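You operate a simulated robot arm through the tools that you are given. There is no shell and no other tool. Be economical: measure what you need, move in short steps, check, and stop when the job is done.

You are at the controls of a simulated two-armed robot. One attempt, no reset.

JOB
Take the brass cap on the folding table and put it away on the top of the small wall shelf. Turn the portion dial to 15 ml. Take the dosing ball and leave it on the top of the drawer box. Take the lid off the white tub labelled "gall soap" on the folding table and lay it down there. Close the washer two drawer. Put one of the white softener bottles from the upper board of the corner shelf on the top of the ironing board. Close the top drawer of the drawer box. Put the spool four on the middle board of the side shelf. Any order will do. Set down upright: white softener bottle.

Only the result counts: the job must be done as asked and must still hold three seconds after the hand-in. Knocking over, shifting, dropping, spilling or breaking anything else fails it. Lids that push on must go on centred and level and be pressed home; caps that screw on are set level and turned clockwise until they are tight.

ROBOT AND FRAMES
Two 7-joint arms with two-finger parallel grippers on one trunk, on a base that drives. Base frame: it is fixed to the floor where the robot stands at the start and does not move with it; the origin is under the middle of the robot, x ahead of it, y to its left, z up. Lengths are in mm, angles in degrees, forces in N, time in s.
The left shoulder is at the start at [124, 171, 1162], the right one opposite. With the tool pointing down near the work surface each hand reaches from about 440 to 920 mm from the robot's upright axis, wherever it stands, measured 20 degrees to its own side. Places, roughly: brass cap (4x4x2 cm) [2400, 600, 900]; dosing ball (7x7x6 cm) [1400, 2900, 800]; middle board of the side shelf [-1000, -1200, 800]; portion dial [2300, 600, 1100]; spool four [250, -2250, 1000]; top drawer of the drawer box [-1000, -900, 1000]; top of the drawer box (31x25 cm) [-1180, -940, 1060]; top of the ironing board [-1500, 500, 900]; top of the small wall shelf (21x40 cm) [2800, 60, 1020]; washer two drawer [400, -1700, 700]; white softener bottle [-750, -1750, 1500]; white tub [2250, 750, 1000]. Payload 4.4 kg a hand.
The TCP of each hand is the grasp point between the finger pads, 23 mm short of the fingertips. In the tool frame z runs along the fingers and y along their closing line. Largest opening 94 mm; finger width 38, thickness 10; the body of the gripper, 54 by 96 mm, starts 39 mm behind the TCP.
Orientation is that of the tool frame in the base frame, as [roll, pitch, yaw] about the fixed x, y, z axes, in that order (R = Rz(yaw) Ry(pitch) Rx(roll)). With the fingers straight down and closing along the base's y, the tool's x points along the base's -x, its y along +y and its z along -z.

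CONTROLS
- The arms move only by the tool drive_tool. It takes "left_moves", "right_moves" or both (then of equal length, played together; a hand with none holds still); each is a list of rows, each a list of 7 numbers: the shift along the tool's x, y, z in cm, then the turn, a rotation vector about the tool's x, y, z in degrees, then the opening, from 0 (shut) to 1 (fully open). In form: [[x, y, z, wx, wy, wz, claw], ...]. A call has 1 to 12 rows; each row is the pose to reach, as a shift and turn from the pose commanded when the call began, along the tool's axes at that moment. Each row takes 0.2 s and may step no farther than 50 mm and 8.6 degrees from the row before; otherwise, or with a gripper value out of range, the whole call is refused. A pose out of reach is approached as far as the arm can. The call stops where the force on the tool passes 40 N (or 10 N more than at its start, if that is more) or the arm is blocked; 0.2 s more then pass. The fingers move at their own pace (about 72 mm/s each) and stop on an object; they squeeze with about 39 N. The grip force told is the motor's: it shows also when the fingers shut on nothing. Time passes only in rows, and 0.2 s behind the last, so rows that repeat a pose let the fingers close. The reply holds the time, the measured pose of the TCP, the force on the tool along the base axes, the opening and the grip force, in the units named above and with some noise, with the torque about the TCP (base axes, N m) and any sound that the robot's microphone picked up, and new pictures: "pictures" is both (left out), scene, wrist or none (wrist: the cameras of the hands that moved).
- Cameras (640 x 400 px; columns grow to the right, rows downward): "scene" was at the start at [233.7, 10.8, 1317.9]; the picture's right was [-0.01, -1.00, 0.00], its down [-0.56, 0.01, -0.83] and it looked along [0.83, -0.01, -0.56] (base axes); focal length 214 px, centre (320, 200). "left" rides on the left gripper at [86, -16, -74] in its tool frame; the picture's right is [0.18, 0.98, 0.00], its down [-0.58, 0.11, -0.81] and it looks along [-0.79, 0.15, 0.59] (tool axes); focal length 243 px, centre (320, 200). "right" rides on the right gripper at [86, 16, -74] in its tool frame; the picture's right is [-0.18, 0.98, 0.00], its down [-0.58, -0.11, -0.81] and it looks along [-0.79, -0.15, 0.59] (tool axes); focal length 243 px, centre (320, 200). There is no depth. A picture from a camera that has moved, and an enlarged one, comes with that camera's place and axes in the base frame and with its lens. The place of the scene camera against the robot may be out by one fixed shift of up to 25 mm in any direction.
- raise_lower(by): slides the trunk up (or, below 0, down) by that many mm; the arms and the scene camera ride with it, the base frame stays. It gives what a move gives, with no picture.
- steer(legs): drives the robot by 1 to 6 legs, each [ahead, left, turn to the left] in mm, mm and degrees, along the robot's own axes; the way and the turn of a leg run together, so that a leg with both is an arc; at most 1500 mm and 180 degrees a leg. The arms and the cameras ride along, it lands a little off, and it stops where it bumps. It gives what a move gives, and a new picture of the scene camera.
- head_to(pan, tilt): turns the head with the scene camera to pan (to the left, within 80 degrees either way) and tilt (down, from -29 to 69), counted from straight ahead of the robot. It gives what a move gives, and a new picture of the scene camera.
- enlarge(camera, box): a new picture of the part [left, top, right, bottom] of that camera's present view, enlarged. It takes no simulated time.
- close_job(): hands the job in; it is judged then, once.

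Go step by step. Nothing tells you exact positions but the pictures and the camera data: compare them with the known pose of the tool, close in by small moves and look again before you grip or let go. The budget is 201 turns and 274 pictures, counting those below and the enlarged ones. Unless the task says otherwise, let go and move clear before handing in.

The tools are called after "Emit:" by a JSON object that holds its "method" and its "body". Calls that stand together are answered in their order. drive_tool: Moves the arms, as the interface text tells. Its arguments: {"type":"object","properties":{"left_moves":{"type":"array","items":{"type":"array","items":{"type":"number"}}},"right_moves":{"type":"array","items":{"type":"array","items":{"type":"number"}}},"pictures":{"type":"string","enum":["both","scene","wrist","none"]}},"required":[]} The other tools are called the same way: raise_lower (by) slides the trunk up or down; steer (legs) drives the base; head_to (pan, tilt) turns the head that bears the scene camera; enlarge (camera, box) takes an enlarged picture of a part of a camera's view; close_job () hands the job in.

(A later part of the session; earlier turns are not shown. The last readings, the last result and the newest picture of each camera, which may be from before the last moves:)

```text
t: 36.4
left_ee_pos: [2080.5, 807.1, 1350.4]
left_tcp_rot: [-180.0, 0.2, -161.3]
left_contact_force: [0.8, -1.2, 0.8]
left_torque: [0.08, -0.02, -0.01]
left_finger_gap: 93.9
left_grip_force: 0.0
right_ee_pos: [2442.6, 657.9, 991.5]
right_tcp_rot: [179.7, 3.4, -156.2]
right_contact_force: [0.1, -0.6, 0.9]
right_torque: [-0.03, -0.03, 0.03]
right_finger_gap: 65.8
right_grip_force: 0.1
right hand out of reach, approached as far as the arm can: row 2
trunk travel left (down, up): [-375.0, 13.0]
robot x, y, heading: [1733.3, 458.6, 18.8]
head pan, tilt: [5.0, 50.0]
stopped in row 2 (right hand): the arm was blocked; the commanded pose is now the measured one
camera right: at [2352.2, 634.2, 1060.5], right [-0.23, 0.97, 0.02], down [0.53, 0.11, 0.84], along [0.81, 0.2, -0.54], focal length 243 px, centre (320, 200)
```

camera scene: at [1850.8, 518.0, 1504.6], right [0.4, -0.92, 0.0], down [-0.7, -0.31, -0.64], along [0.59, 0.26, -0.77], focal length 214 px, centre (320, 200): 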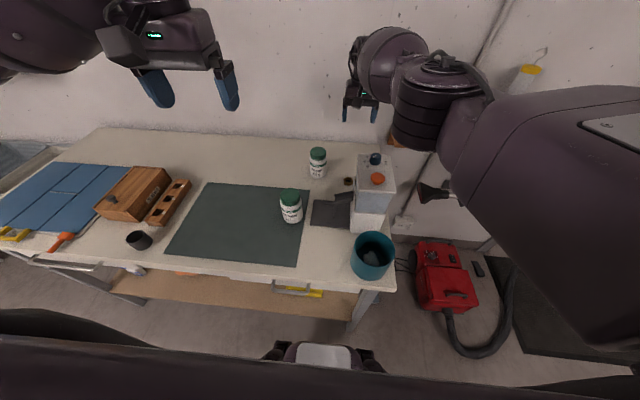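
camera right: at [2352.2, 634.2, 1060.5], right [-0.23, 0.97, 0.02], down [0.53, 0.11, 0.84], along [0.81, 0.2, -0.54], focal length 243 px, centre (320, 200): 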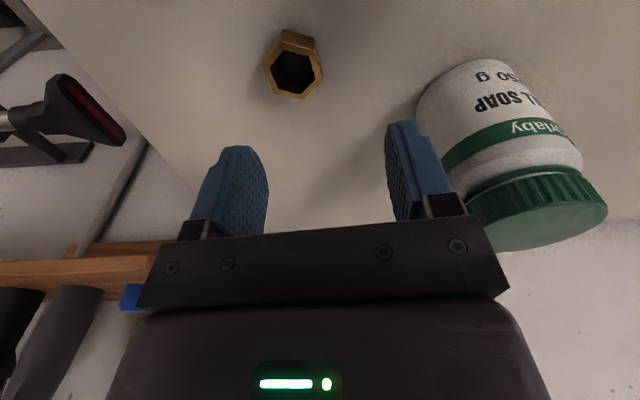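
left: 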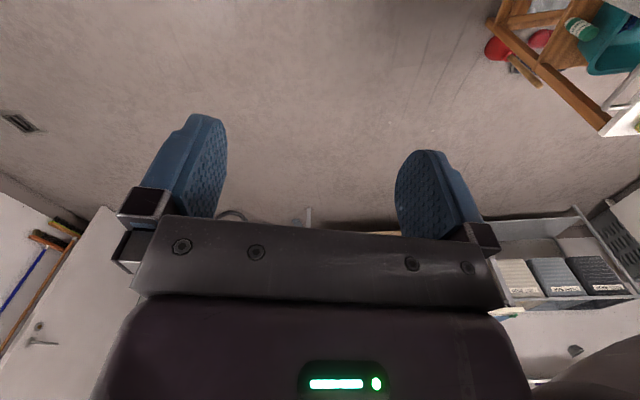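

The arm was blocked; let me see the scene before moving more.

Emit:
{"method": "head_to", "body": {"pan": -5, "tilt": 42}}

Emit:
{"method": "enlarge", "body": {"camera": "scene", "box": [220, 60, 476, 220]}}

```text
t: 37.1
left_ee_pos: [2079.8, 809.3, 1350.5]
left_tcp_rot: [-179.9, 0.0, -161.1]
left_contact_force: [-0.9, -0.7, -0.3]
left_torque: [0.01, 0.0, -0.02]
left_finger_gap: 94.2
left_grip_force: 0.0
right_ee_pos: [2441.3, 655.3, 991.5]
right_tcp_rot: [180.0, 3.3, -156.3]
right_contact_force: [-0.8, -0.1, 0.0]
right_torque: [0.01, -0.01, -0.02]
right_finger_gap: 65.8
right_grip_force: 0.2
trunk travel left (down, up): [-375.0, 13.0]
robot x, y, heading: [1736.6, 458.2, 18.6]
head pan, tilt: [-5.0, 42.0]
camera scene: at [1858.4, 509.1, 1516.2], right [0.24, -0.97, 0.0], down [-0.65, -0.16, -0.74], along [0.72, 0.18, -0.67], focal length 214 px, centre (320, 200)
```

scene: 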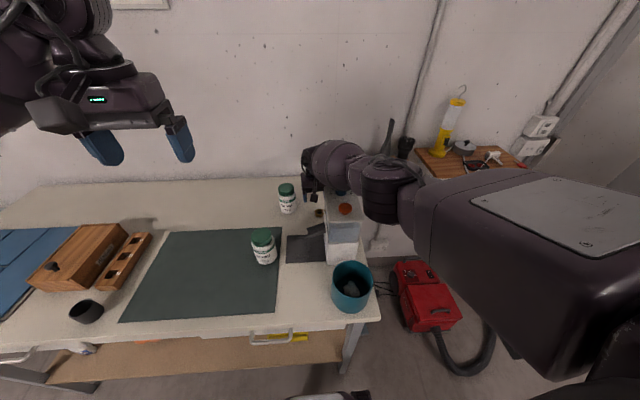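

```text
2.50 times, centred on (348, 140) of scene
camera zoom: at [1858.4, 509.1, 1516.2], right [0.24, -0.97, 0.0], down [-0.65, -0.16, -0.74], along [0.72, 0.18, -0.67], focal length 536 px, centre (250, 350)
```

zoom: 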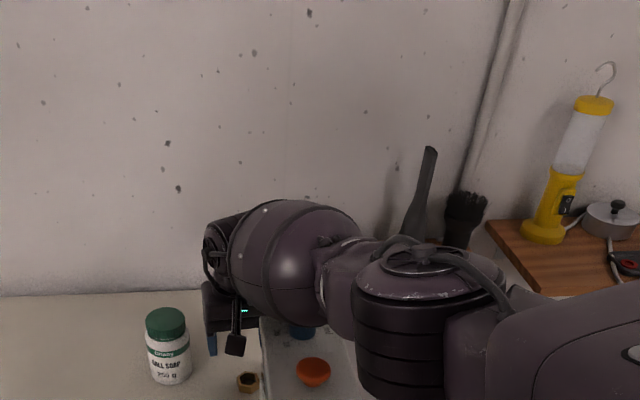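

The right forearm hangs over the dispenser. I'll lift it straight up and away, and use the left arm for the cap instead.

Emit:
{"method": "drive_tool", "body": {"right_moves": [[0, 0, -3, 0, 0, 0, 0.7], [0, 0, -7, 0, 0, 0, 0.7], [0, 0, -11, 0, 0, 0, 0.8], [0, 0, -15, 0, 0, 0, 1], [0, 0, -19, 0, 0, 0, 1], [3, 0, -21, 0, 0, 0, 1]], "pictures": "scene"}}

Emit:
{"method": "enlarge", "body": {"camera": "scene", "box": [280, 130, 408, 210]}}

```text
t: 38.5
left_ee_pos: [2081.9, 807.4, 1349.3]
left_tcp_rot: [180.0, 0.1, -161.4]
left_contact_force: [0.1, -0.2, -0.5]
left_torque: [0.02, -0.01, 0.03]
left_finger_gap: 94.2
left_grip_force: 0.1
right_ee_pos: [2403.5, 635.1, 1194.2]
right_tcp_rot: [180.0, 2.8, -156.6]
right_contact_force: [0.2, -0.4, 0.0]
right_torque: [0.02, -0.03, 0.01]
right_finger_gap: 94.1
right_grip_force: 0.2
trunk travel left (down, up): [-375.0, 13.0]
robot x, y, heading: [1732.3, 461.1, 18.6]
head pan, tilt: [-5.0, 42.0]
camera scene: at [1860.4, 506.5, 1516.0], right [0.24, -0.97, 0.0], down [-0.65, -0.16, -0.74], along [0.72, 0.18, -0.67], focal length 214 px, centre (320, 200)
```

scene: 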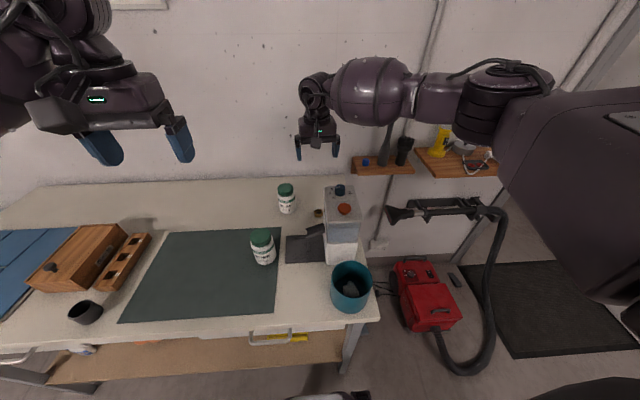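

```text
5.00 times, centred on (344, 170) of scene
camera zoom: at [1860.4, 506.5, 1516.0], right [0.24, -0.97, 0.0], down [-0.65, -0.16, -0.74], along [0.72, 0.18, -0.67], focal length 1072 px, centre (200, 350)
```

zoom: 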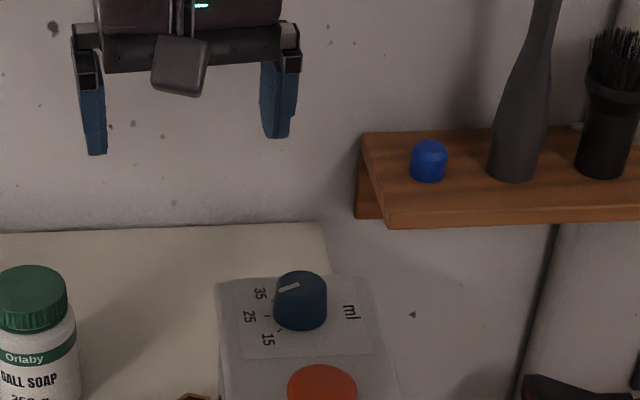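

The dial pointer may have been brushed by the forearm. I'll view it again from the right wrist.

Emit:
{"method": "drive_tool", "body": {"right_moves": [[3, -2, 0, 0, 0, 2, 1], [6, -5, 0, 0, 0, 5, 1], [9, -7.5, 0, 0, 0, 5, 1], [11, -9, 0, 0, 0, 5, 1]], "pictures": "wrist"}}

```text
t: 39.5
left_ee_pos: [2083.4, 808.3, 1349.6]
left_tcp_rot: [-180.0, 0.0, -161.3]
left_contact_force: [-0.1, -0.4, -0.4]
left_torque: [0.01, -0.01, -0.04]
left_finger_gap: 94.0
left_grip_force: 0.0
right_ee_pos: [2337.8, 508.4, 1187.7]
right_tcp_rot: [179.7, 2.8, -161.4]
right_contact_force: [0.0, 0.4, 0.5]
right_torque: [0.03, 0.02, -0.02]
right_finger_gap: 94.2
right_grip_force: 0.1
trunk travel left (down, up): [-375.0, 13.0]
robot x, y, heading: [1733.6, 457.6, 18.8]
head pan, tilt: [-5.0, 42.0]
camera right: at [2248.2, 494.8, 1257.2], right [-0.14, 0.99, 0.01], down [0.55, 0.06, 0.83], along [0.82, 0.12, -0.55], focal length 243 px, centre (320, 200)
```

right: 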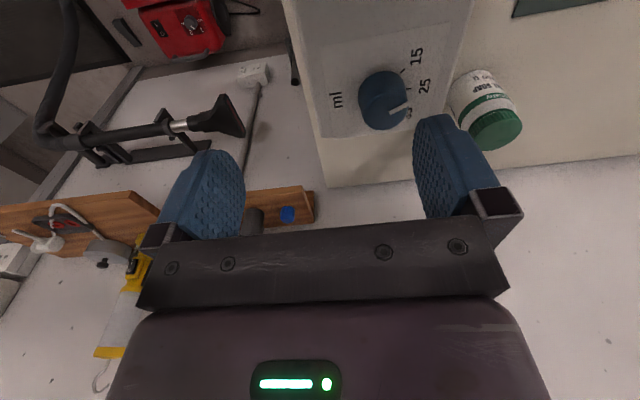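

Emit:
{"method": "enlarge", "body": {"camera": "right", "box": [350, 70, 446, 130]}}

```text
6.67 times, centred on (398, 100) of right
camera zoom: at [2248.2, 494.8, 1257.2], right [-0.14, 0.99, 0.01], down [0.55, 0.06, 0.83], along [0.82, 0.12, -0.55], focal length 1618 px, centre (-200, 867)
```

zoom: 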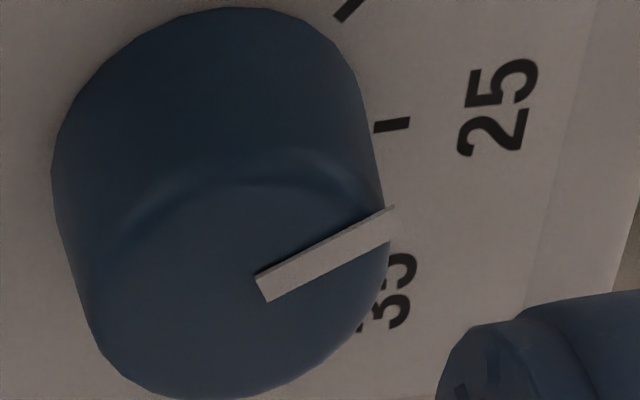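

The forearm brushed the dial back (now ~131° versus 152° wanted). I'll redo it after the table work. First I retract the right arm and bring the left arm to the cap.

Emit:
{"method": "drive_tool", "body": {"right_moves": [[4, -1, -1, 0, 0, 0, 1], [8, -2, -2, 0, 0, 0, 1], [12, -3, -4, 0, 0, 0, 1], [15, -5, -7, 0, 0, 0, 1], [17, -7, -10, 0, 0, 0, 1], [17, -7, -10, 0, 0, 0, 1]], "left_moves": [[-4, -2, 1, 0, 0, 0, 1], [-8, -4, 3, 0, 0, 0, 1], [-12, -7, 4, 0, 0, 0, 1], [-16, -10, 5, 0, 0, 0, 0.8], [-20, -12, 6, 0, 0, 0, 0.8], [-24, -15, 7, 0, 0, 0, 0.8]], "pictures": "both"}}

```text
refused: row 3 steps farther than a row can; nothing moved
```

Emit:
{"method": "drive_tool", "body": {"right_moves": [[4, -1, -1, 0, 0, 0, 1], [8, -2, -2, 0, 0, 0, 1], [12, -3, -4, 0, 0, 0, 1], [14, -5, -7, 0, 0, 0, 1], [16, -7, -10, 0, 0, 0, 1], [16, -7, -10, 0, 0, 0, 1], [16, -7, -10, 0, 0, 0, 1]], "left_moves": [[-4, -2, 1, 0, 0, 0, 1], [-8, -4, 2.5, 0, 0, 0, 1], [-12, -6.5, 4, 0, 0, 0, 1], [-16, -9, 5, 0, 0, 0, 0.8], [-20, -11.5, 6, 0, 0, 0, 0.8], [-23, -15, 7, 0, 0, 0, 0.8], [-24, -18, 9, 0, 0, 0, 0.8]], "pictures": "both"}}

```text
t: 41.1
left_ee_pos: [2366.7, 716.4, 1259.6]
left_tcp_rot: [180.0, 0.0, -161.3]
left_contact_force: [-0.1, 1.0, 0.1]
left_torque: [0.02, 0.0, 0.02]
left_finger_gap: 75.2
left_grip_force: 0.1
right_ee_pos: [2209.1, 388.4, 1279.2]
right_tcp_rot: [179.6, 2.8, -161.5]
right_contact_force: [-1.0, -0.9, 1.1]
right_torque: [0.03, -0.03, 0.02]
right_finger_gap: 94.0
right_grip_force: 0.0
trunk travel left (down, up): [-375.0, 13.0]
robot x, y, heading: [1732.8, 458.7, 18.6]
head pan, tilt: [-5.0, 42.0]
camera scene: at [1861.2, 507.3, 1515.9], right [0.24, -0.97, 0.0], down [-0.65, -0.16, -0.74], along [0.72, 0.18, -0.67], focal length 214 px, centre (320, 200)
camera right: at [2118.1, 375.7, 1348.6], right [-0.14, 0.99, 0.01], down [0.55, 0.06, 0.83], along [0.82, 0.12, -0.55], focal length 243 px, centre (320, 200)
camera left: at [2290.1, 672.6, 1333.2], right [-0.49, 0.87, 0.0], down [0.51, 0.29, 0.81], along [0.7, 0.4, -0.59], focal length 243 px, centre (320, 200)
```

scene: 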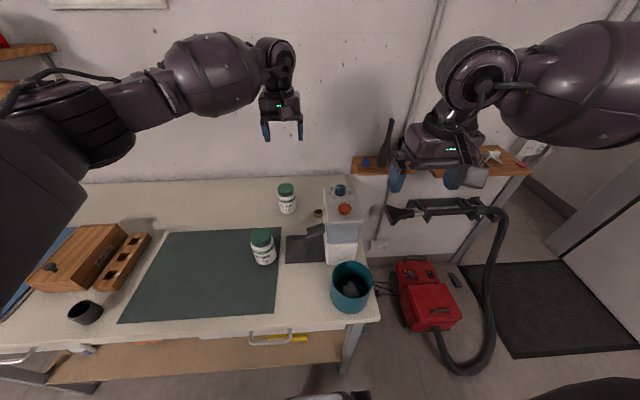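
right: 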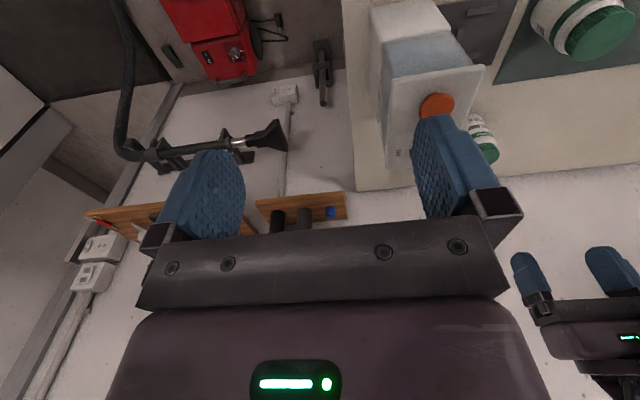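
left: 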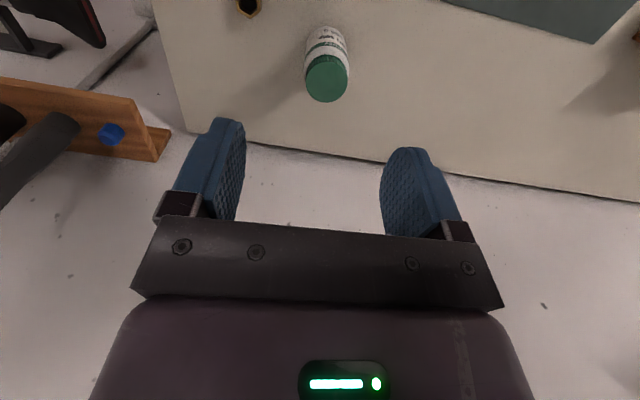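

The left arm reaches comfortably. I'll move it over the cap, turning the wrist about 50° clockwise so the camera faces away from the dispenser and the fingers match the hex flats.

Emit:
{"method": "drive_tool", "body": {"left_moves": [[-1, -1.5, 2, 0, 0, 8, 0.8], [-2, -3, 5, 0, 0, 16, 0.8], [-3, -4.5, 9, 0, 0, 24, 0.8], [-3.8, -6, 13, 0, 0, 32, 0.8], [-3.8, -7.5, 17, 0, 0, 40, 0.8], [-3.8, -9.5, 20, 0, 0, 48, 0.8], [-3.8, -9.5, 23, 0, 0, 50, 0.8]], "pictures": "both"}}

```text
t: 42.8
left_ee_pos: [2393.4, 673.2, 1097.1]
left_tcp_rot: [179.9, 0.1, 161.8]
left_contact_force: [0.5, 0.3, 0.7]
left_torque: [0.01, -0.02, -0.02]
left_finger_gap: 74.9
left_grip_force: 0.1
left hand out of reach, approached as far as the arm can: row 5, 6, 7
right_ee_pos: [2206.4, 391.6, 1280.0]
right_tcp_rot: [179.8, 2.8, -161.4]
right_contact_force: [0.9, 0.6, 0.4]
right_torque: [0.02, -0.02, 0.01]
right_finger_gap: 94.1
right_grip_force: 0.0
trunk travel left (down, up): [-375.0, 13.0]
robot x, y, heading: [1732.6, 461.3, 18.6]
head pan, tilt: [-5.0, 42.0]
camera scene: at [1860.2, 509.4, 1516.0], right [0.24, -0.97, 0.0], down [-0.65, -0.16, -0.74], along [0.72, 0.18, -0.67], focal length 214 px, centre (320, 200)
camera left: at [2306.0, 686.0, 1170.9], right [0.13, 0.99, 0.0], down [0.58, -0.08, 0.81], along [0.8, -0.11, -0.59], focal length 243 px, centre (320, 200)
```

scene: 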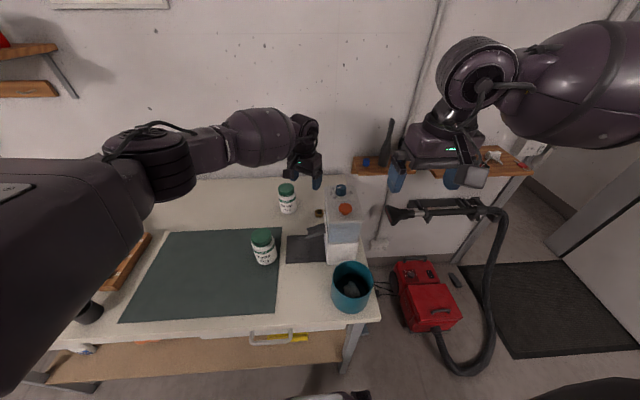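
left: 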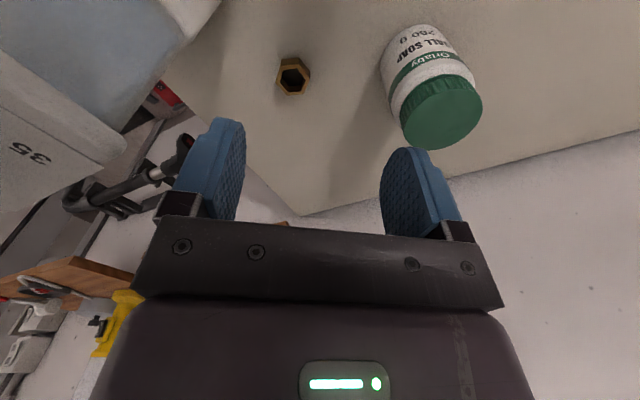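

Reach is limited with the trunk so high; I'll lower the trunk by 100 mm and continue.

Emit:
{"method": "raise_lower", "body": {"by": -100}}

Emit:
{"method": "enlarge", "body": {"camera": "left", "box": [160, 0, 480, 200]}}

```text
t: 44.1
left_ee_pos: [2391.2, 673.2, 998.3]
left_tcp_rot: [179.8, 0.3, 161.7]
left_contact_force: [-0.1, -0.2, -0.4]
left_torque: [0.01, -0.02, -0.02]
left_finger_gap: 75.3
left_grip_force: 0.1
right_ee_pos: [2206.7, 391.0, 1180.6]
right_tcp_rot: [179.8, 2.8, -161.5]
right_contact_force: [-0.4, -1.0, 0.1]
right_torque: [0.02, 0.0, -0.02]
right_finger_gap: 94.0
right_grip_force: 0.1
trunk travel left (down, up): [-275.0, 113.0]
robot x, y, heading: [1734.8, 458.7, 18.7]
head pan, tilt: [-5.0, 42.0]
```

```text
2.00 times, centred on (320, 100) of left
camera zoom: at [2303.7, 685.9, 1072.6], right [0.13, 0.99, 0.0], down [0.58, -0.08, 0.81], along [0.8, -0.11, -0.59], focal length 485 px, centre (320, 400)
```

zoom: 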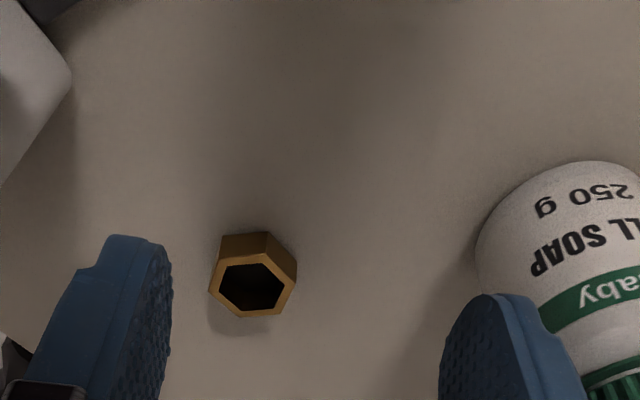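

The cap top is at (2430, 642, 921) with the table near 900. I'll move over it and lower the fingers.

Emit:
{"method": "drive_tool", "body": {"left_moves": [[-2.3, -0.9, 1, 0, 0, 5, 0.8], [-4.6, -1.8, 2.5, 0, 0, 11, 0.8], [-4.6, -1.8, 3.5, 0, 0, 11, 0.8]], "pictures": "wrist"}}

```text
t: 44.9
left_ee_pos: [2392.7, 682.8, 970.7]
left_tcp_rot: [179.2, 0.4, 156.0]
left_contact_force: [0.3, 0.0, -0.6]
left_torque: [0.0, -0.01, 0.0]
left_finger_gap: 75.3
left_grip_force: 0.0
left hand out of reach, approached as far as the arm can: row 1, 2, 3
right_ee_pos: [2206.0, 391.3, 1179.9]
right_tcp_rot: [179.7, 2.7, -161.5]
right_contact_force: [0.0, -0.5, 0.7]
right_torque: [-0.05, -0.01, 0.01]
right_finger_gap: 94.0
right_grip_force: 0.1
trunk travel left (down, up): [-275.0, 113.0]
robot x, y, heading: [1738.6, 458.4, 18.5]
head pan, tilt: [-5.0, 42.0]
camera left: at [2305.8, 702.7, 1044.1], right [0.23, 0.97, 0.01], down [0.56, -0.15, 0.81], along [0.79, -0.18, -0.58], focal length 243 px, centre (320, 200)
```

left: 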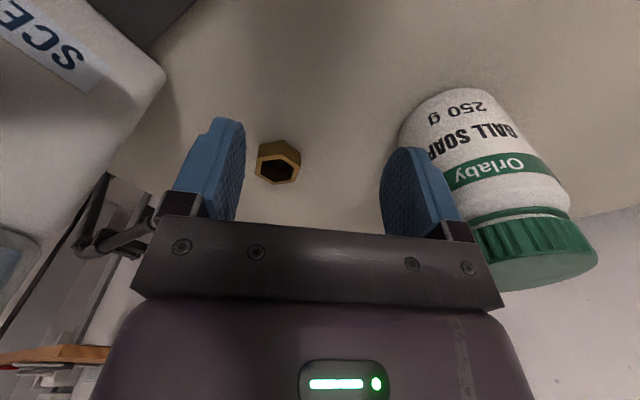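

Still out of reach laterally. I'll lift the left hand well clear, retract it, and turn the base 20° right so the cap lies on the left arm's own side.

Emit:
{"method": "drive_tool", "body": {"left_moves": [[0, 0, -4, 0, 0, 0, 0.8], [0, 0, -8, 0, 0, 0, 0.8], [0, 0, -12, 0, 0, 0, 0.8], [0, 0, -16, 0, 0, -6, 0.8], [3, 0, -19, 0, 0, -12, 0.8], [7, 0, -21, 0, 0, -18, 0.8], [11, 0, -22, 0, 0, -24, 0.8], [15, 0, -22, 0, 0, -30, 0.8]], "pictures": "none"}}

Emit:
{"method": "steer", "body": {"legs": [[0, 0, -20]]}}

```text
t: 46.7
left_ee_pos: [2252.1, 741.7, 1194.0]
left_tcp_rot: [179.4, 1.0, -173.8]
left_contact_force: [-0.2, -0.4, 0.0]
left_torque: [0.02, -0.04, 0.02]
left_finger_gap: 75.0
left_grip_force: 0.0
right_ee_pos: [2205.8, 393.0, 1180.0]
right_tcp_rot: [179.7, 2.8, -161.4]
right_contact_force: [-0.8, 0.8, 0.7]
right_torque: [-0.03, -0.02, 0.02]
right_finger_gap: 93.8
right_grip_force: 0.1
trunk travel left (down, up): [-275.0, 113.0]
robot x, y, heading: [1731.2, 459.1, 18.5]
head pan, tilt: [-5.0, 42.0]
```

```text
t: 48.2
left_ee_pos: [2319.4, 543.4, 1193.0]
left_tcp_rot: [179.4, 0.9, 166.0]
left_contact_force: [0.3, 0.4, -0.4]
left_torque: [-0.02, 0.0, 0.0]
left_finger_gap: 75.2
left_grip_force: 0.0
right_ee_pos: [2154.6, 232.5, 1179.2]
right_tcp_rot: [179.7, 2.7, 178.6]
right_contact_force: [1.0, 0.7, -0.2]
right_torque: [0.03, -0.01, -0.01]
right_finger_gap: 94.2
right_grip_force: 0.0
trunk travel left (down, up): [-275.0, 113.0]
robot x, y, heading: [1733.2, 459.1, -1.2]
head pan, tilt: [-5.0, 42.0]
camera scene: at [1885.3, 458.8, 1413.6], right [-0.11, -0.99, 0.0], down [-0.67, 0.07, -0.74], along [0.74, -0.08, -0.67], focal length 214 px, centre (320, 200)
```

scene: 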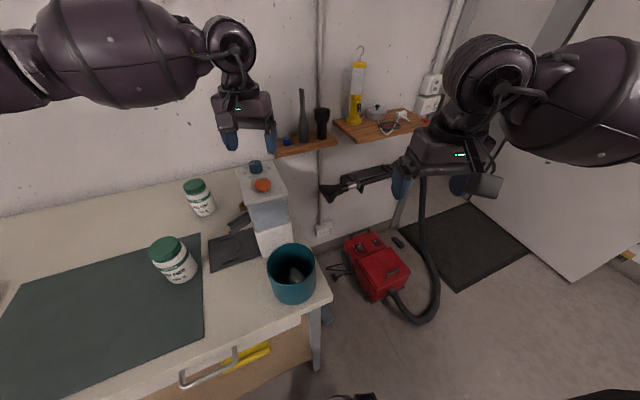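

Now the left arm can approach the cap straight on. Moving over it.

Emit:
{"method": "drive_tool", "body": {"left_moves": [[-1.5, 4, 0, 0, 0, 4, 0.8], [-4, 8, 0, 0, 0, 8, 0.8], [-6.4, 12.3, 0, 0, 0, 12, 0.8], [-8.4, 12.3, 4, 0, 0, 16, 0.8], [-8.4, 12.3, 8.5, 0, 0, 16, 0.8], [-8.4, 12.3, 13, 0, 0, 16, 0.8], [-8.4, 12.3, 17.5, 0, 0, 16, 0.8], [-8.4, 12.3, 21, 0, 0, 16, 0.8]], "pictures": "both"}}

```text
t: 50.0
left_ee_pos: [2435.4, 643.1, 984.6]
left_tcp_rot: [179.1, 0.7, 150.0]
left_contact_force: [0.4, -0.5, 0.4]
left_torque: [0.01, 0.01, -0.01]
left_finger_gap: 75.2
left_grip_force: 0.1
right_ee_pos: [2155.8, 234.0, 1179.8]
right_tcp_rot: [179.6, 2.7, 178.5]
right_contact_force: [-0.7, -0.3, 1.1]
right_torque: [-0.01, 0.02, 0.0]
right_finger_gap: 94.3
right_grip_force: 0.1
trunk travel left (down, up): [-275.0, 113.0]
robot x, y, heading: [1732.9, 457.4, -1.4]
head pan, tilt: [-5.0, 42.0]
camera scene: at [1885.9, 459.1, 1413.5], right [-0.11, -0.99, 0.0], down [-0.67, 0.07, -0.74], along [0.74, -0.08, -0.67], focal length 214 px, centre (320, 200)
camera left: at [2350.4, 672.8, 1057.1], right [0.33, 0.94, 0.01], down [0.54, -0.2, 0.81], along [0.77, -0.26, -0.58], focal length 243 px, centre (320, 200)
```

scene: 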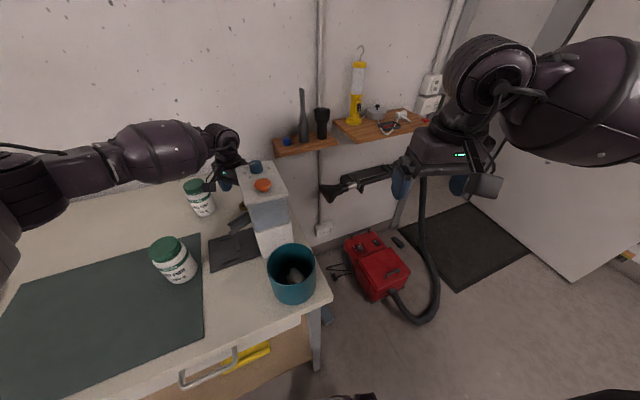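
left: 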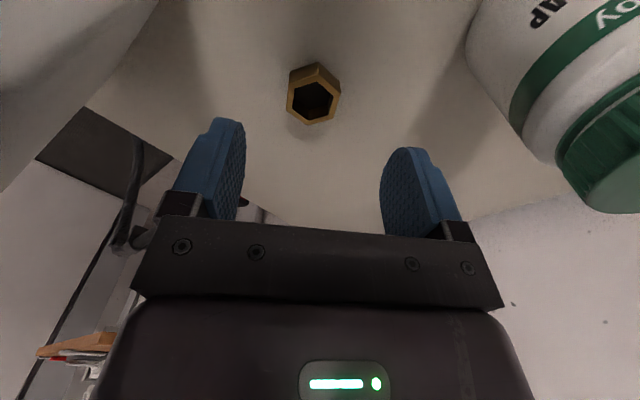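

Aligned. Lowering to grip the cap.

Emit:
{"method": "drive_tool", "body": {"left_moves": [[0.38, -0.26, 3, 0, 0, 0, 0.8], [0.38, -0.26, 5.3, 0, 0, 0, 0.8]], "pictures": "wrist"}}

```text
t: 50.6
left_ee_pos: [2430.7, 645.3, 932.3]
left_tcp_rot: [179.2, 0.6, 150.1]
left_contact_force: [0.3, 0.5, 0.2]
left_torque: [-0.05, -0.03, -0.01]
left_finger_gap: 75.0
left_grip_force: 0.1
right_ee_pos: [2155.1, 232.7, 1180.2]
right_tcp_rot: [179.7, 2.8, 178.4]
right_contact_force: [0.8, -0.3, -0.5]
right_torque: [0.01, 0.01, -0.02]
right_finger_gap: 93.9
right_grip_force: 0.1
trunk travel left (down, up): [-275.0, 113.0]
robot x, y, heading: [1736.3, 460.1, -1.2]
head pan, tilt: [-5.0, 42.0]
camera left: at [2345.8, 674.0, 1005.2], right [0.33, 0.94, 0.01], down [0.54, -0.2, 0.82], along [0.77, -0.26, -0.58], focal length 243 px, centre (320, 200)
```

left: 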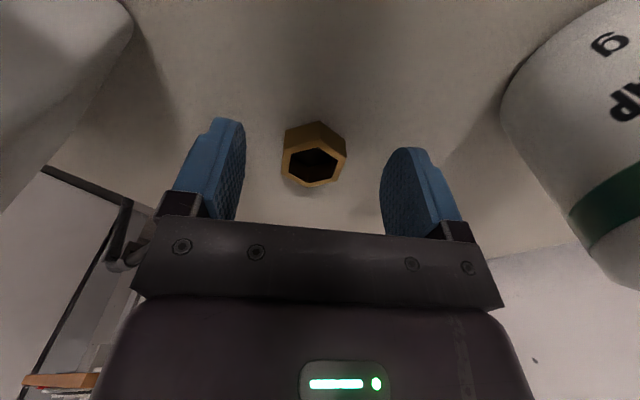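

Emit:
{"method": "drive_tool", "body": {"left_moves": [[0, 0, 0.4, 0, 0, 0, 0.5], [0, 0, 0.4, 0, 0, 0, 0.2], [0, 0, 0.4, 0, 0, 0, 0.2], [0, 0, 0.4, 0, 0, 0, 0.2], [0, 0, -3, 0, 0, 0, 0.2]], "pictures": "wrist"}}

```text
t: 51.8
left_ee_pos: [2426.8, 644.7, 963.5]
left_tcp_rot: [179.1, 0.7, 150.1]
left_contact_force: [-1.0, 0.4, -0.1]
left_torque: [-0.01, -0.04, 0.01]
left_finger_gap: 35.3
left_grip_force: 38.9
right_ee_pos: [2152.6, 231.8, 1181.1]
right_tcp_rot: [179.7, 2.8, 178.5]
right_contact_force: [0.1, 0.0, 0.1]
right_torque: [-0.01, -0.02, -0.01]
right_finger_gap: 94.0
right_grip_force: 0.0
trunk travel left (down, up): [-275.0, 113.0]
robot x, y, heading: [1734.3, 456.1, -1.4]
head pan, tilt: [-5.0, 42.0]
camera left: at [2342.8, 673.4, 1036.0], right [0.33, 0.94, 0.01], down [0.54, -0.2, 0.82], along [0.77, -0.26, -0.58], focal length 243 px, centre (320, 200)
```

left: 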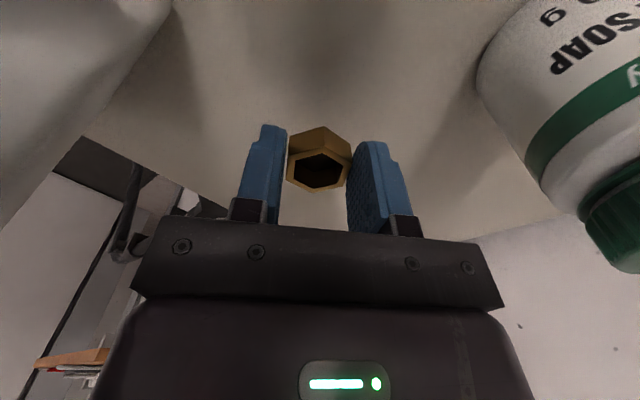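

The cap is gripped. I'll lift it clear and look at the wall shelf for free room.

Emit:
{"method": "drive_tool", "body": {"left_moves": [[0, 0, -4, 0, 0, 0, 0.2], [0, 0, -8, 0, 0, 0, 0.2], [0, 0, -12, 0, 0, 0, 0.2], [0, 0, -16, 0, 0, 0, 0.2], [0, 0, -20, 0, 0, 0, 0.2], [4, 0, -21, 0, 0, 0, 0.2], [8, 0, -21, 0, 0, 0, 0.2], [12, 0, -21, 0, 0, 0, 0.2]], "pictures": "none"}}

Emit:
{"method": "enlarge", "body": {"camera": "scene", "box": [260, 40, 452, 160]}}

```text
t: 53.6
left_ee_pos: [2320.7, 703.5, 1173.4]
left_tcp_rot: [179.1, 0.8, 150.0]
left_contact_force: [-0.5, 0.0, -0.2]
left_torque: [-0.01, 0.0, -0.01]
left_finger_gap: 35.0
left_grip_force: 39.0
right_ee_pos: [2154.3, 236.0, 1180.3]
right_tcp_rot: [179.7, 2.8, 178.5]
right_contact_force: [0.0, -0.1, 0.0]
right_torque: [0.0, -0.01, 0.01]
right_finger_gap: 93.9
right_grip_force: 0.1
trunk travel left (down, up): [-275.0, 113.0]
robot x, y, heading: [1731.6, 459.7, -1.5]
head pan, tilt: [-5.0, 42.0]
```

```text
3.33 times, centred on (356, 100) of scene
camera zoom: at [1884.2, 460.6, 1413.8], right [-0.11, -0.99, 0.0], down [-0.66, 0.07, -0.74], along [0.74, -0.08, -0.67], focal length 715 px, centre (200, 533)
```

zoom: 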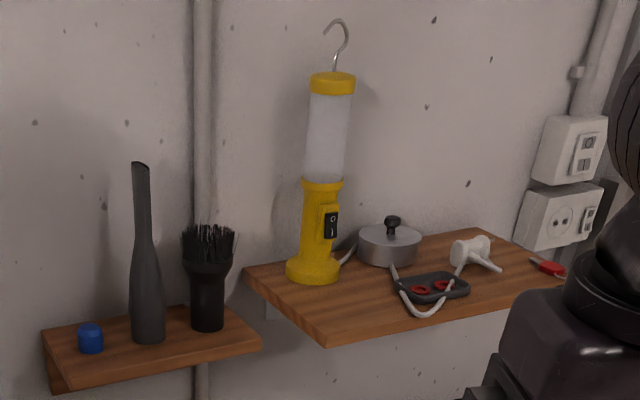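

There's free room at the front-left of the small wall shelf, around (2700, 176). I'll raise the trunk, drive right clear of the table, then ahead.

Emit:
{"method": "raise_lower", "body": {"by": 110}}

Emit:
{"method": "drive_tool", "body": {"left_moves": [[3.5, 2, 0, 0, 0, -6, 0.2], [7, 4, 0, 0, 0, -12, 0.2], [10.5, 6, 0, 0, 0, -18, 0.2], [12, 8, 0, 0, 0, -24, 0.2]], "pictures": "none"}}

Emit:
{"method": "steer", "body": {"legs": [[0, -420, 0]]}}

```text
t: 55.0
left_ee_pos: [2322.5, 702.9, 1280.4]
left_tcp_rot: [179.2, 0.7, 150.1]
left_contact_force: [-0.6, -0.2, -0.7]
left_torque: [-0.01, 0.02, 0.0]
left_finger_gap: 34.0
left_grip_force: 39.0
right_ee_pos: [2154.9, 233.3, 1289.5]
right_tcp_rot: [179.7, 2.7, 178.5]
right_contact_force: [-0.8, 0.4, -0.4]
right_torque: [-0.01, -0.03, -0.02]
right_finger_gap: 94.1
right_grip_force: 0.1
trunk travel left (down, up): [-385.0, 3.0]
robot x, y, heading: [1732.5, 458.5, -1.1]
head pan, tilt: [-5.0, 42.0]
```

```text
t: 56.0
left_ee_pos: [2257.2, 833.1, 1279.8]
left_tcp_rot: [179.5, 1.0, 174.2]
left_contact_force: [-0.2, 0.7, -0.9]
left_torque: [0.0, 0.01, -0.01]
left_finger_gap: 34.3
left_grip_force: 39.2
right_ee_pos: [2154.7, 234.7, 1290.0]
right_tcp_rot: [179.8, 2.7, 178.5]
right_contact_force: [0.2, 0.4, -0.5]
right_torque: [0.01, 0.02, 0.0]
right_finger_gap: 94.2
right_grip_force: 0.1
trunk travel left (down, up): [-385.0, 3.0]
robot x, y, heading: [1733.6, 456.0, -1.2]
head pan, tilt: [-5.0, 42.0]
```

```text
t: 60.2
left_ee_pos: [2247.7, 422.5, 1279.6]
left_tcp_rot: [179.5, 0.9, 174.4]
left_contact_force: [-0.9, -0.3, -0.4]
left_torque: [0.01, 0.02, -0.01]
left_finger_gap: 34.1
left_grip_force: 38.1
right_ee_pos: [2148.4, -178.3, 1289.8]
right_tcp_rot: [179.7, 2.8, 178.8]
right_contact_force: [-0.7, 0.6, 0.5]
right_torque: [0.02, 0.0, 0.0]
right_finger_gap: 93.7
right_grip_force: 0.0
trunk travel left (down, up): [-385.0, 3.0]
robot x, y, heading: [1725.2, 45.7, -1.1]
head pan, tilt: [-5.0, 42.0]
camera scene: at [1858.8, 46.6, 1525.3], right [-0.1, -0.99, 0.0], down [-0.67, 0.07, -0.74], along [0.74, -0.08, -0.67], focal length 214 px, centre (320, 200)
```

scene: 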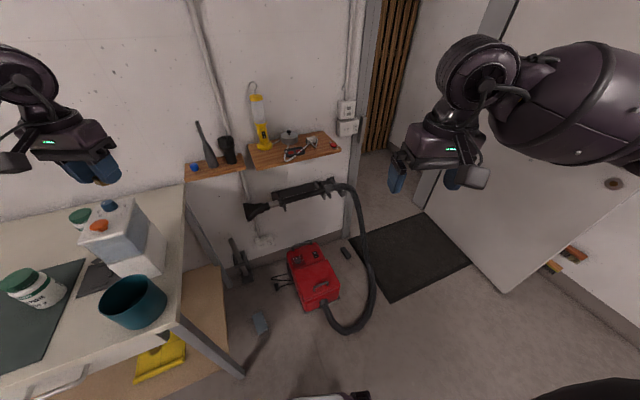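

A hose loop lies on the floor near x≈2295, so I'll only go ahead 210 mm, then reach.

Emit:
{"method": "steer", "body": {"legs": [[210, 0, 0]]}}

Emit:
{"method": "head_to", "body": {"pan": 10, "tilt": 30}}

Emit:
{"method": "enlarge", "body": {"camera": "scene", "box": [240, 100, 480, 250]}}

```text
t: 61.8
left_ee_pos: [2459.5, 418.0, 1278.8]
left_tcp_rot: [179.5, 1.0, 174.4]
left_contact_force: [0.5, 0.3, -1.7]
left_torque: [0.01, 0.01, 0.01]
left_finger_gap: 34.1
left_grip_force: 38.7
right_ee_pos: [2358.4, -180.8, 1288.5]
right_tcp_rot: [179.6, 2.7, 178.6]
right_contact_force: [0.9, 0.5, 0.9]
right_torque: [0.01, -0.01, 0.01]
right_finger_gap: 94.0
right_grip_force: 0.0
trunk travel left (down, up): [-385.0, 3.0]
robot x, y, heading: [1934.7, 44.1, -1.0]
head pan, tilt: [-5.0, 42.0]
camera scene: at [2070.5, 42.7, 1525.2], right [-0.11, -0.99, 0.0], down [-0.67, 0.07, -0.74], along [0.74, -0.08, -0.67], focal length 214 px, centre (320, 200)
```

scene: 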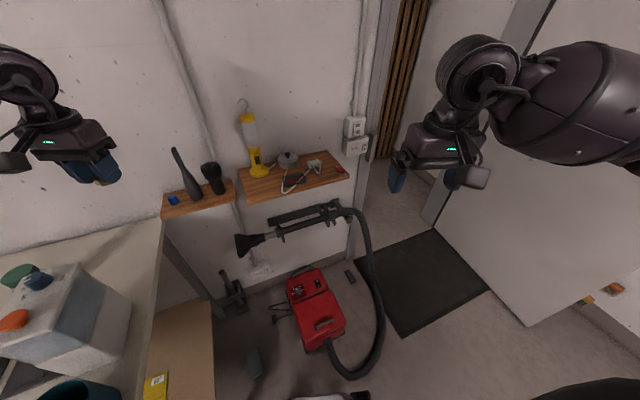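

```text
t: 62.6
left_ee_pos: [2459.0, 417.6, 1280.3]
left_tcp_rot: [179.5, 1.0, 174.3]
left_contact_force: [-0.3, -0.5, -0.7]
left_torque: [-0.04, 0.01, -0.01]
left_finger_gap: 34.1
left_grip_force: 38.9
right_ee_pos: [2356.8, -181.4, 1289.5]
right_tcp_rot: [179.7, 2.9, 178.7]
right_contact_force: [-0.2, 0.4, 0.0]
right_torque: [0.01, 0.01, 0.0]
right_finger_gap: 93.8
right_grip_force: 0.1
trunk travel left (down, up): [-385.0, 3.0]
robot x, y, heading: [1940.5, 40.8, -1.1]
head pan, tilt: [10.0, 30.0]
camera scene: at [2075.5, 65.5, 1543.6], right [0.15, -0.99, 0.0], down [-0.49, -0.08, -0.87], along [0.86, 0.13, -0.5], focal length 214 px, centre (320, 200)
```

scene: 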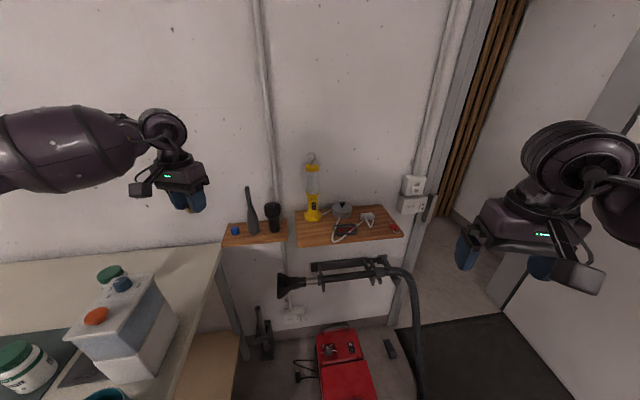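

```text
2.67 times, centred on (360, 175) of scene
camera zoom: at [2075.5, 65.5, 1543.6], right [0.15, -0.99, 0.0], down [-0.49, -0.08, -0.87], along [0.86, 0.13, -0.5], focal length 572 px, centre (213, 267)
```

zoom: 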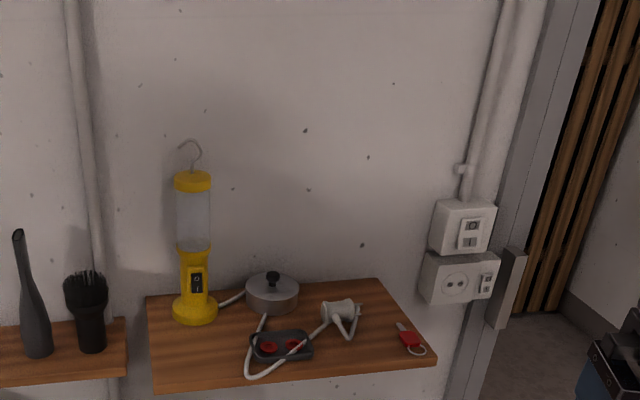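

I'll bring the left hand with the cap over the front-left of the shelf, staying high.

Emit:
{"method": "drive_tool", "body": {"left_moves": [[-1, -4.8, 0, 0, 0, 0, 0.2], [-2, -9.6, 0, 0, 0, 0, 0.2], [-4, -14, 0, 0, 0, 0, 0.2], [-7, -18, 0, 0, 0, 0, 0.2], [-11, -20, 0, 0, 0, 0, 0.2], [-15, -20, 2, 0, 0, 0, 0.2], [-19, -20, 4, 0, 0, 0, 0.2], [-20, -20, 8, 0, 0, 0, 0.2]], "pictures": "wrist"}}

```text
t: 64.4
left_ee_pos: [2642.8, 198.9, 1202.0]
left_tcp_rot: [179.5, 1.0, 174.3]
left_contact_force: [-0.2, 0.8, -0.5]
left_torque: [-0.04, 0.02, 0.0]
left_finger_gap: 34.2
left_grip_force: 38.7
right_ee_pos: [2358.6, -182.2, 1289.8]
right_tcp_rot: [179.8, 2.7, 178.8]
right_contact_force: [0.2, 0.6, 0.8]
right_torque: [0.02, -0.02, 0.02]
right_finger_gap: 94.0
right_grip_force: 0.0
trunk travel left (down, up): [-385.0, 3.0]
robot x, y, heading: [1934.3, 41.5, -1.1]
head pan, tilt: [10.0, 30.0]
camera left: at [2552.9, 191.7, 1274.5], right [-0.08, 1.0, 0.0], down [0.57, 0.04, 0.82], along [0.81, 0.07, -0.58], focal length 243 px, centre (320, 200)
```

left: 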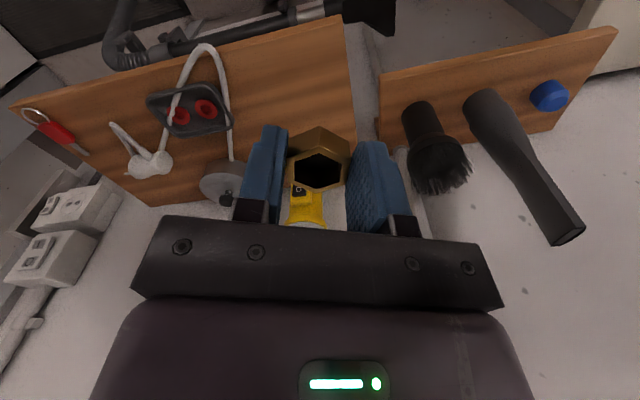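

I'll move to about (2711, 180) above the shelf and descend partway.

Emit:
{"method": "drive_tool", "body": {"left_moves": [[-3.5, -0.6, 2, 0, 0, 0, 0.2], [-7, -1.2, 4, 0, 0, 0, 0.2], [-7, -1.2, 8, 0, 0, 0, 0.2], [-7, -1.2, 12, 0, 0, 0, 0.2]], "pictures": "both"}}

```text
t: 65.4
left_ee_pos: [2711.7, 181.0, 1085.0]
left_tcp_rot: [179.5, 1.1, 174.1]
left_contact_force: [-0.1, -1.0, 0.3]
left_torque: [0.0, 0.02, 0.0]
left_finger_gap: 34.0
left_grip_force: 39.2
right_ee_pos: [2358.8, -184.3, 1289.2]
right_tcp_rot: [179.7, 2.7, 178.6]
right_contact_force: [-0.3, -0.9, 0.2]
right_torque: [0.01, 0.0, 0.0]
right_finger_gap: 94.0
right_grip_force: 0.1
trunk travel left (down, up): [-385.0, 3.0]
robot x, y, heading: [1935.9, 37.9, -0.9]
head pan, tilt: [10.0, 30.0]
camera scene: at [2076.6, 64.4, 1543.6], right [0.15, -0.99, 0.0], down [-0.49, -0.08, -0.87], along [0.86, 0.13, -0.5], focal length 214 px, centre (320, 200)
camera left: at [2622.0, 171.7, 1157.0], right [-0.08, 1.0, 0.01], down [0.57, 0.04, 0.82], along [0.81, 0.07, -0.58], focal length 243 px, centre (320, 200)
```

scene: 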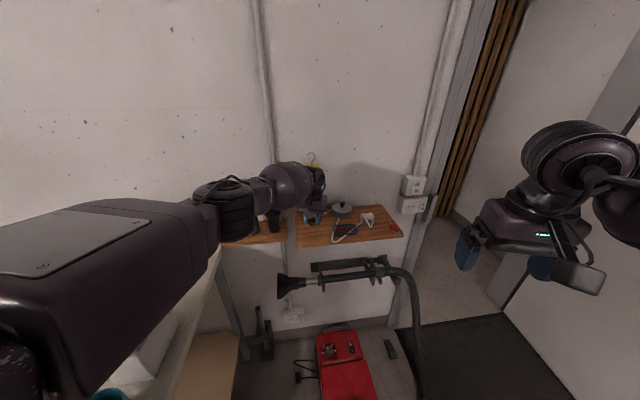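
left: 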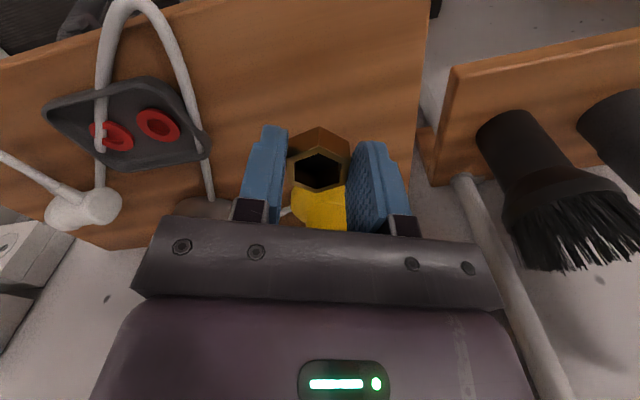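

Position is good. Lowering gently until contact.

Emit:
{"method": "drive_tool", "body": {"left_moves": [[0, 0, 1.5, 0, 0, 0, 0.2], [0, 0, 2.5, 0, 0, 0, 0.2], [0, 0, 3, 0, 0, 0, 0.2]], "pictures": "wrist"}}

```text
t: 66.2
left_ee_pos: [2711.2, 180.8, 1054.2]
left_tcp_rot: [179.5, 1.0, 174.3]
left_contact_force: [-0.1, -0.5, 0.1]
left_torque: [-0.01, 0.03, 0.01]
left_finger_gap: 34.1
left_grip_force: 38.6
right_ee_pos: [2359.5, -183.2, 1290.2]
right_tcp_rot: [179.7, 2.8, 178.7]
right_contact_force: [0.4, -0.1, -0.2]
right_torque: [-0.01, 0.02, -0.02]
right_finger_gap: 93.9
right_grip_force: 0.1
trunk travel left (down, up): [-385.0, 3.0]
robot x, y, heading: [1934.0, 39.1, -1.3]
head pan, tilt: [10.0, 30.0]
camera left: at [2621.2, 173.8, 1126.1], right [-0.09, 1.0, 0.01], down [0.57, 0.04, 0.82], along [0.81, 0.07, -0.58], focal length 243 px, centre (320, 200)
```

left: 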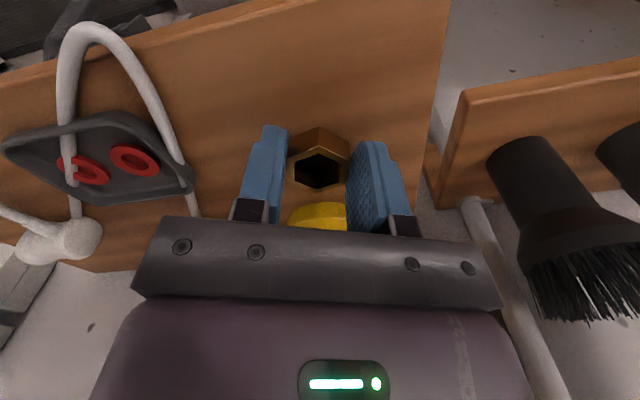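

Emit:
{"method": "drive_tool", "body": {"left_moves": [[0, 0, 0.4, 0, 0, 0, 0.2], [0, 0, 0.8, 0, 0, 0, 0.2], [0, 0, 1.2, 0, 0, 0, 0.2]], "pictures": "wrist"}}

```text
t: 67.0
left_ee_pos: [2707.1, 180.9, 1043.4]
left_tcp_rot: [179.5, 1.4, 174.3]
left_contact_force: [5.6, 0.3, 29.4]
left_torque: [-0.19, -0.15, 0.16]
left_finger_gap: 34.6
left_grip_force: 38.1
left hand out of reach, approached as far as the arm can: row 2, 3
right_ee_pos: [2356.8, -182.5, 1290.7]
right_tcp_rot: [179.7, 2.8, 178.7]
right_contact_force: [-0.1, -0.4, -0.5]
right_torque: [-0.03, 0.0, -0.02]
right_finger_gap: 94.0
right_grip_force: 0.1
trunk travel left (down, up): [-385.0, 3.0]
robot x, y, heading: [1934.7, 40.9, -0.9]
head pan, tilt: [10.0, 30.0]
camera left: at [2617.0, 173.9, 1115.5], right [-0.09, 1.0, 0.0], down [0.57, 0.05, 0.82], along [0.82, 0.07, -0.57], focal length 243 px, centre (320, 200)
```

left: 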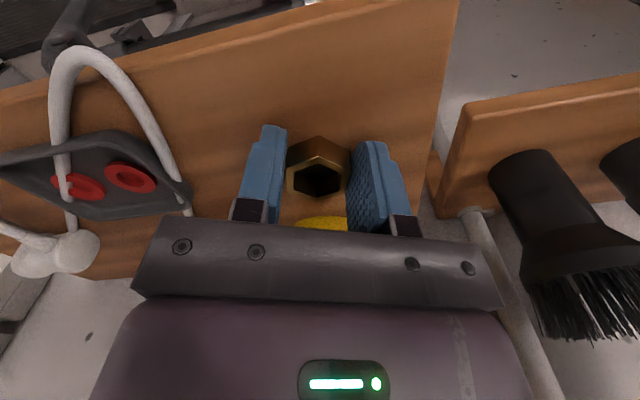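

The cap is touching the shelf. Releasing and moving up.

Emit:
{"method": "drive_tool", "body": {"left_moves": [[0, 0, -0.2, 0, 0, 0, 0.45], [0, 0, -0.2, 0, 0, 0, 0.6], [0, 0, -0.3, 0, 0, 0, 0.6], [0, 0, -3, 0, 0, 0, 0.6], [0, 0, -7, 0, 0, 0, 0.6]], "pictures": "wrist"}}

```text
t: 68.2
left_ee_pos: [2704.2, 181.1, 1109.8]
left_tcp_rot: [179.6, 0.9, 174.2]
left_contact_force: [-0.8, 0.5, -0.2]
left_torque: [0.0, -0.04, -0.04]
left_finger_gap: 56.2
left_grip_force: 0.0
right_ee_pos: [2358.1, -182.8, 1289.5]
right_tcp_rot: [179.8, 2.9, 178.7]
right_contact_force: [0.2, 0.3, 0.5]
right_torque: [-0.02, -0.02, 0.02]
right_finger_gap: 93.9
right_grip_force: 0.1
trunk travel left (down, up): [-385.0, 3.0]
robot x, y, heading: [1934.9, 40.9, -1.1]
head pan, tilt: [10.0, 30.0]
camera left: at [2614.5, 173.2, 1181.9], right [-0.08, 1.0, 0.0], down [0.58, 0.04, 0.82], along [0.81, 0.07, -0.58], focal length 243 px, centre (320, 200)
```

left: 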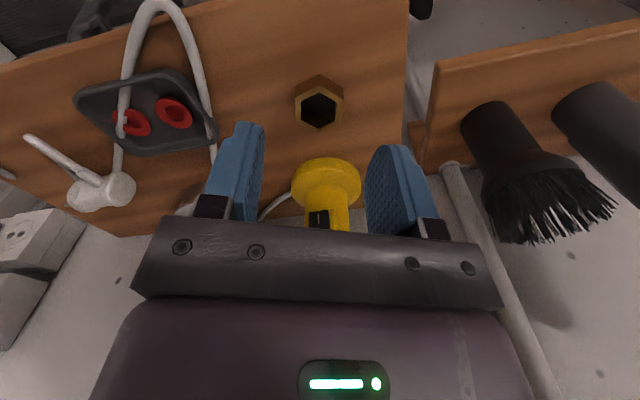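

The cap is resting on the shelf. Withdrawing the arm, then returning to the table for the dial.

Emit:
{"method": "drive_tool", "body": {"left_moves": [[0, 0, -4, 0, 0, 0, 0.8], [0, 0, -8, 0, 0, 0, 0.8], [2, 0, -12, 0, 0, 0, 1], [6, 1, -14, 0, 0, 0, 1], [10, 3, -15, 0, 0, 0, 1], [14, 5, -15, 0, 0, 0, 1], [18, 7, -15, 0, 0, 0, 1], [22, 9, -15, 0, 0, 0, 1], [25, 12, -15, 0, 0, 0, 1], [27, 15, -15, 0, 0, 0, 1]], "pictures": "none"}}

Emit:
{"method": "steer", "body": {"legs": [[-250, 0, 0], [0, 380, 0], [0, 0, 19]]}}

```text
t: 70.4
left_ee_pos: [2446.2, 358.0, 1256.4]
left_tcp_rot: [179.6, 0.9, 174.1]
left_contact_force: [0.0, 0.3, 0.7]
left_torque: [-0.03, -0.02, -0.01]
left_finger_gap: 94.1
left_grip_force: 0.1
right_ee_pos: [2357.3, -181.1, 1291.7]
right_tcp_rot: [179.7, 2.8, 178.7]
right_contact_force: [-0.3, 1.1, -0.8]
right_torque: [-0.02, -0.05, -0.03]
right_finger_gap: 93.9
right_grip_force: 0.0
trunk travel left (down, up): [-385.0, 3.0]
robot x, y, heading: [1935.6, 41.6, -1.1]
head pan, tilt: [10.0, 30.0]
```

```text
t: 76.9
left_ee_pos: [2061.5, 903.0, 1256.5]
left_tcp_rot: [179.7, 1.0, -165.9]
left_contact_force: [-0.9, 0.8, -0.2]
left_torque: [-0.01, 0.0, -0.01]
left_finger_gap: 94.2
left_grip_force: 0.1
right_ee_pos: [2159.2, 366.9, 1289.8]
right_tcp_rot: [179.7, 2.8, -161.4]
right_contact_force: [0.4, 0.3, -0.3]
right_torque: [0.0, -0.03, 0.0]
right_finger_gap: 94.1
right_grip_force: 0.0
trunk travel left (down, up): [-385.0, 3.0]
robot x, y, heading: [1689.8, 433.7, 18.6]
head pan, tilt: [10.0, 30.0]
camera scene: at [1813.9, 507.2, 1543.6], right [0.48, -0.88, 0.0], down [-0.44, -0.24, -0.87], along [0.76, 0.42, -0.5], focal length 214 px, centre (320, 200)
```

scene: 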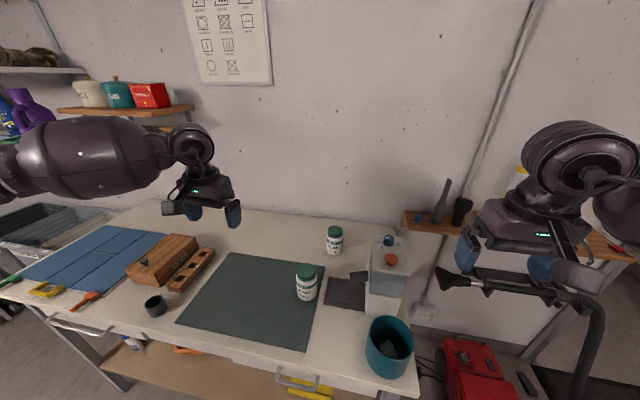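

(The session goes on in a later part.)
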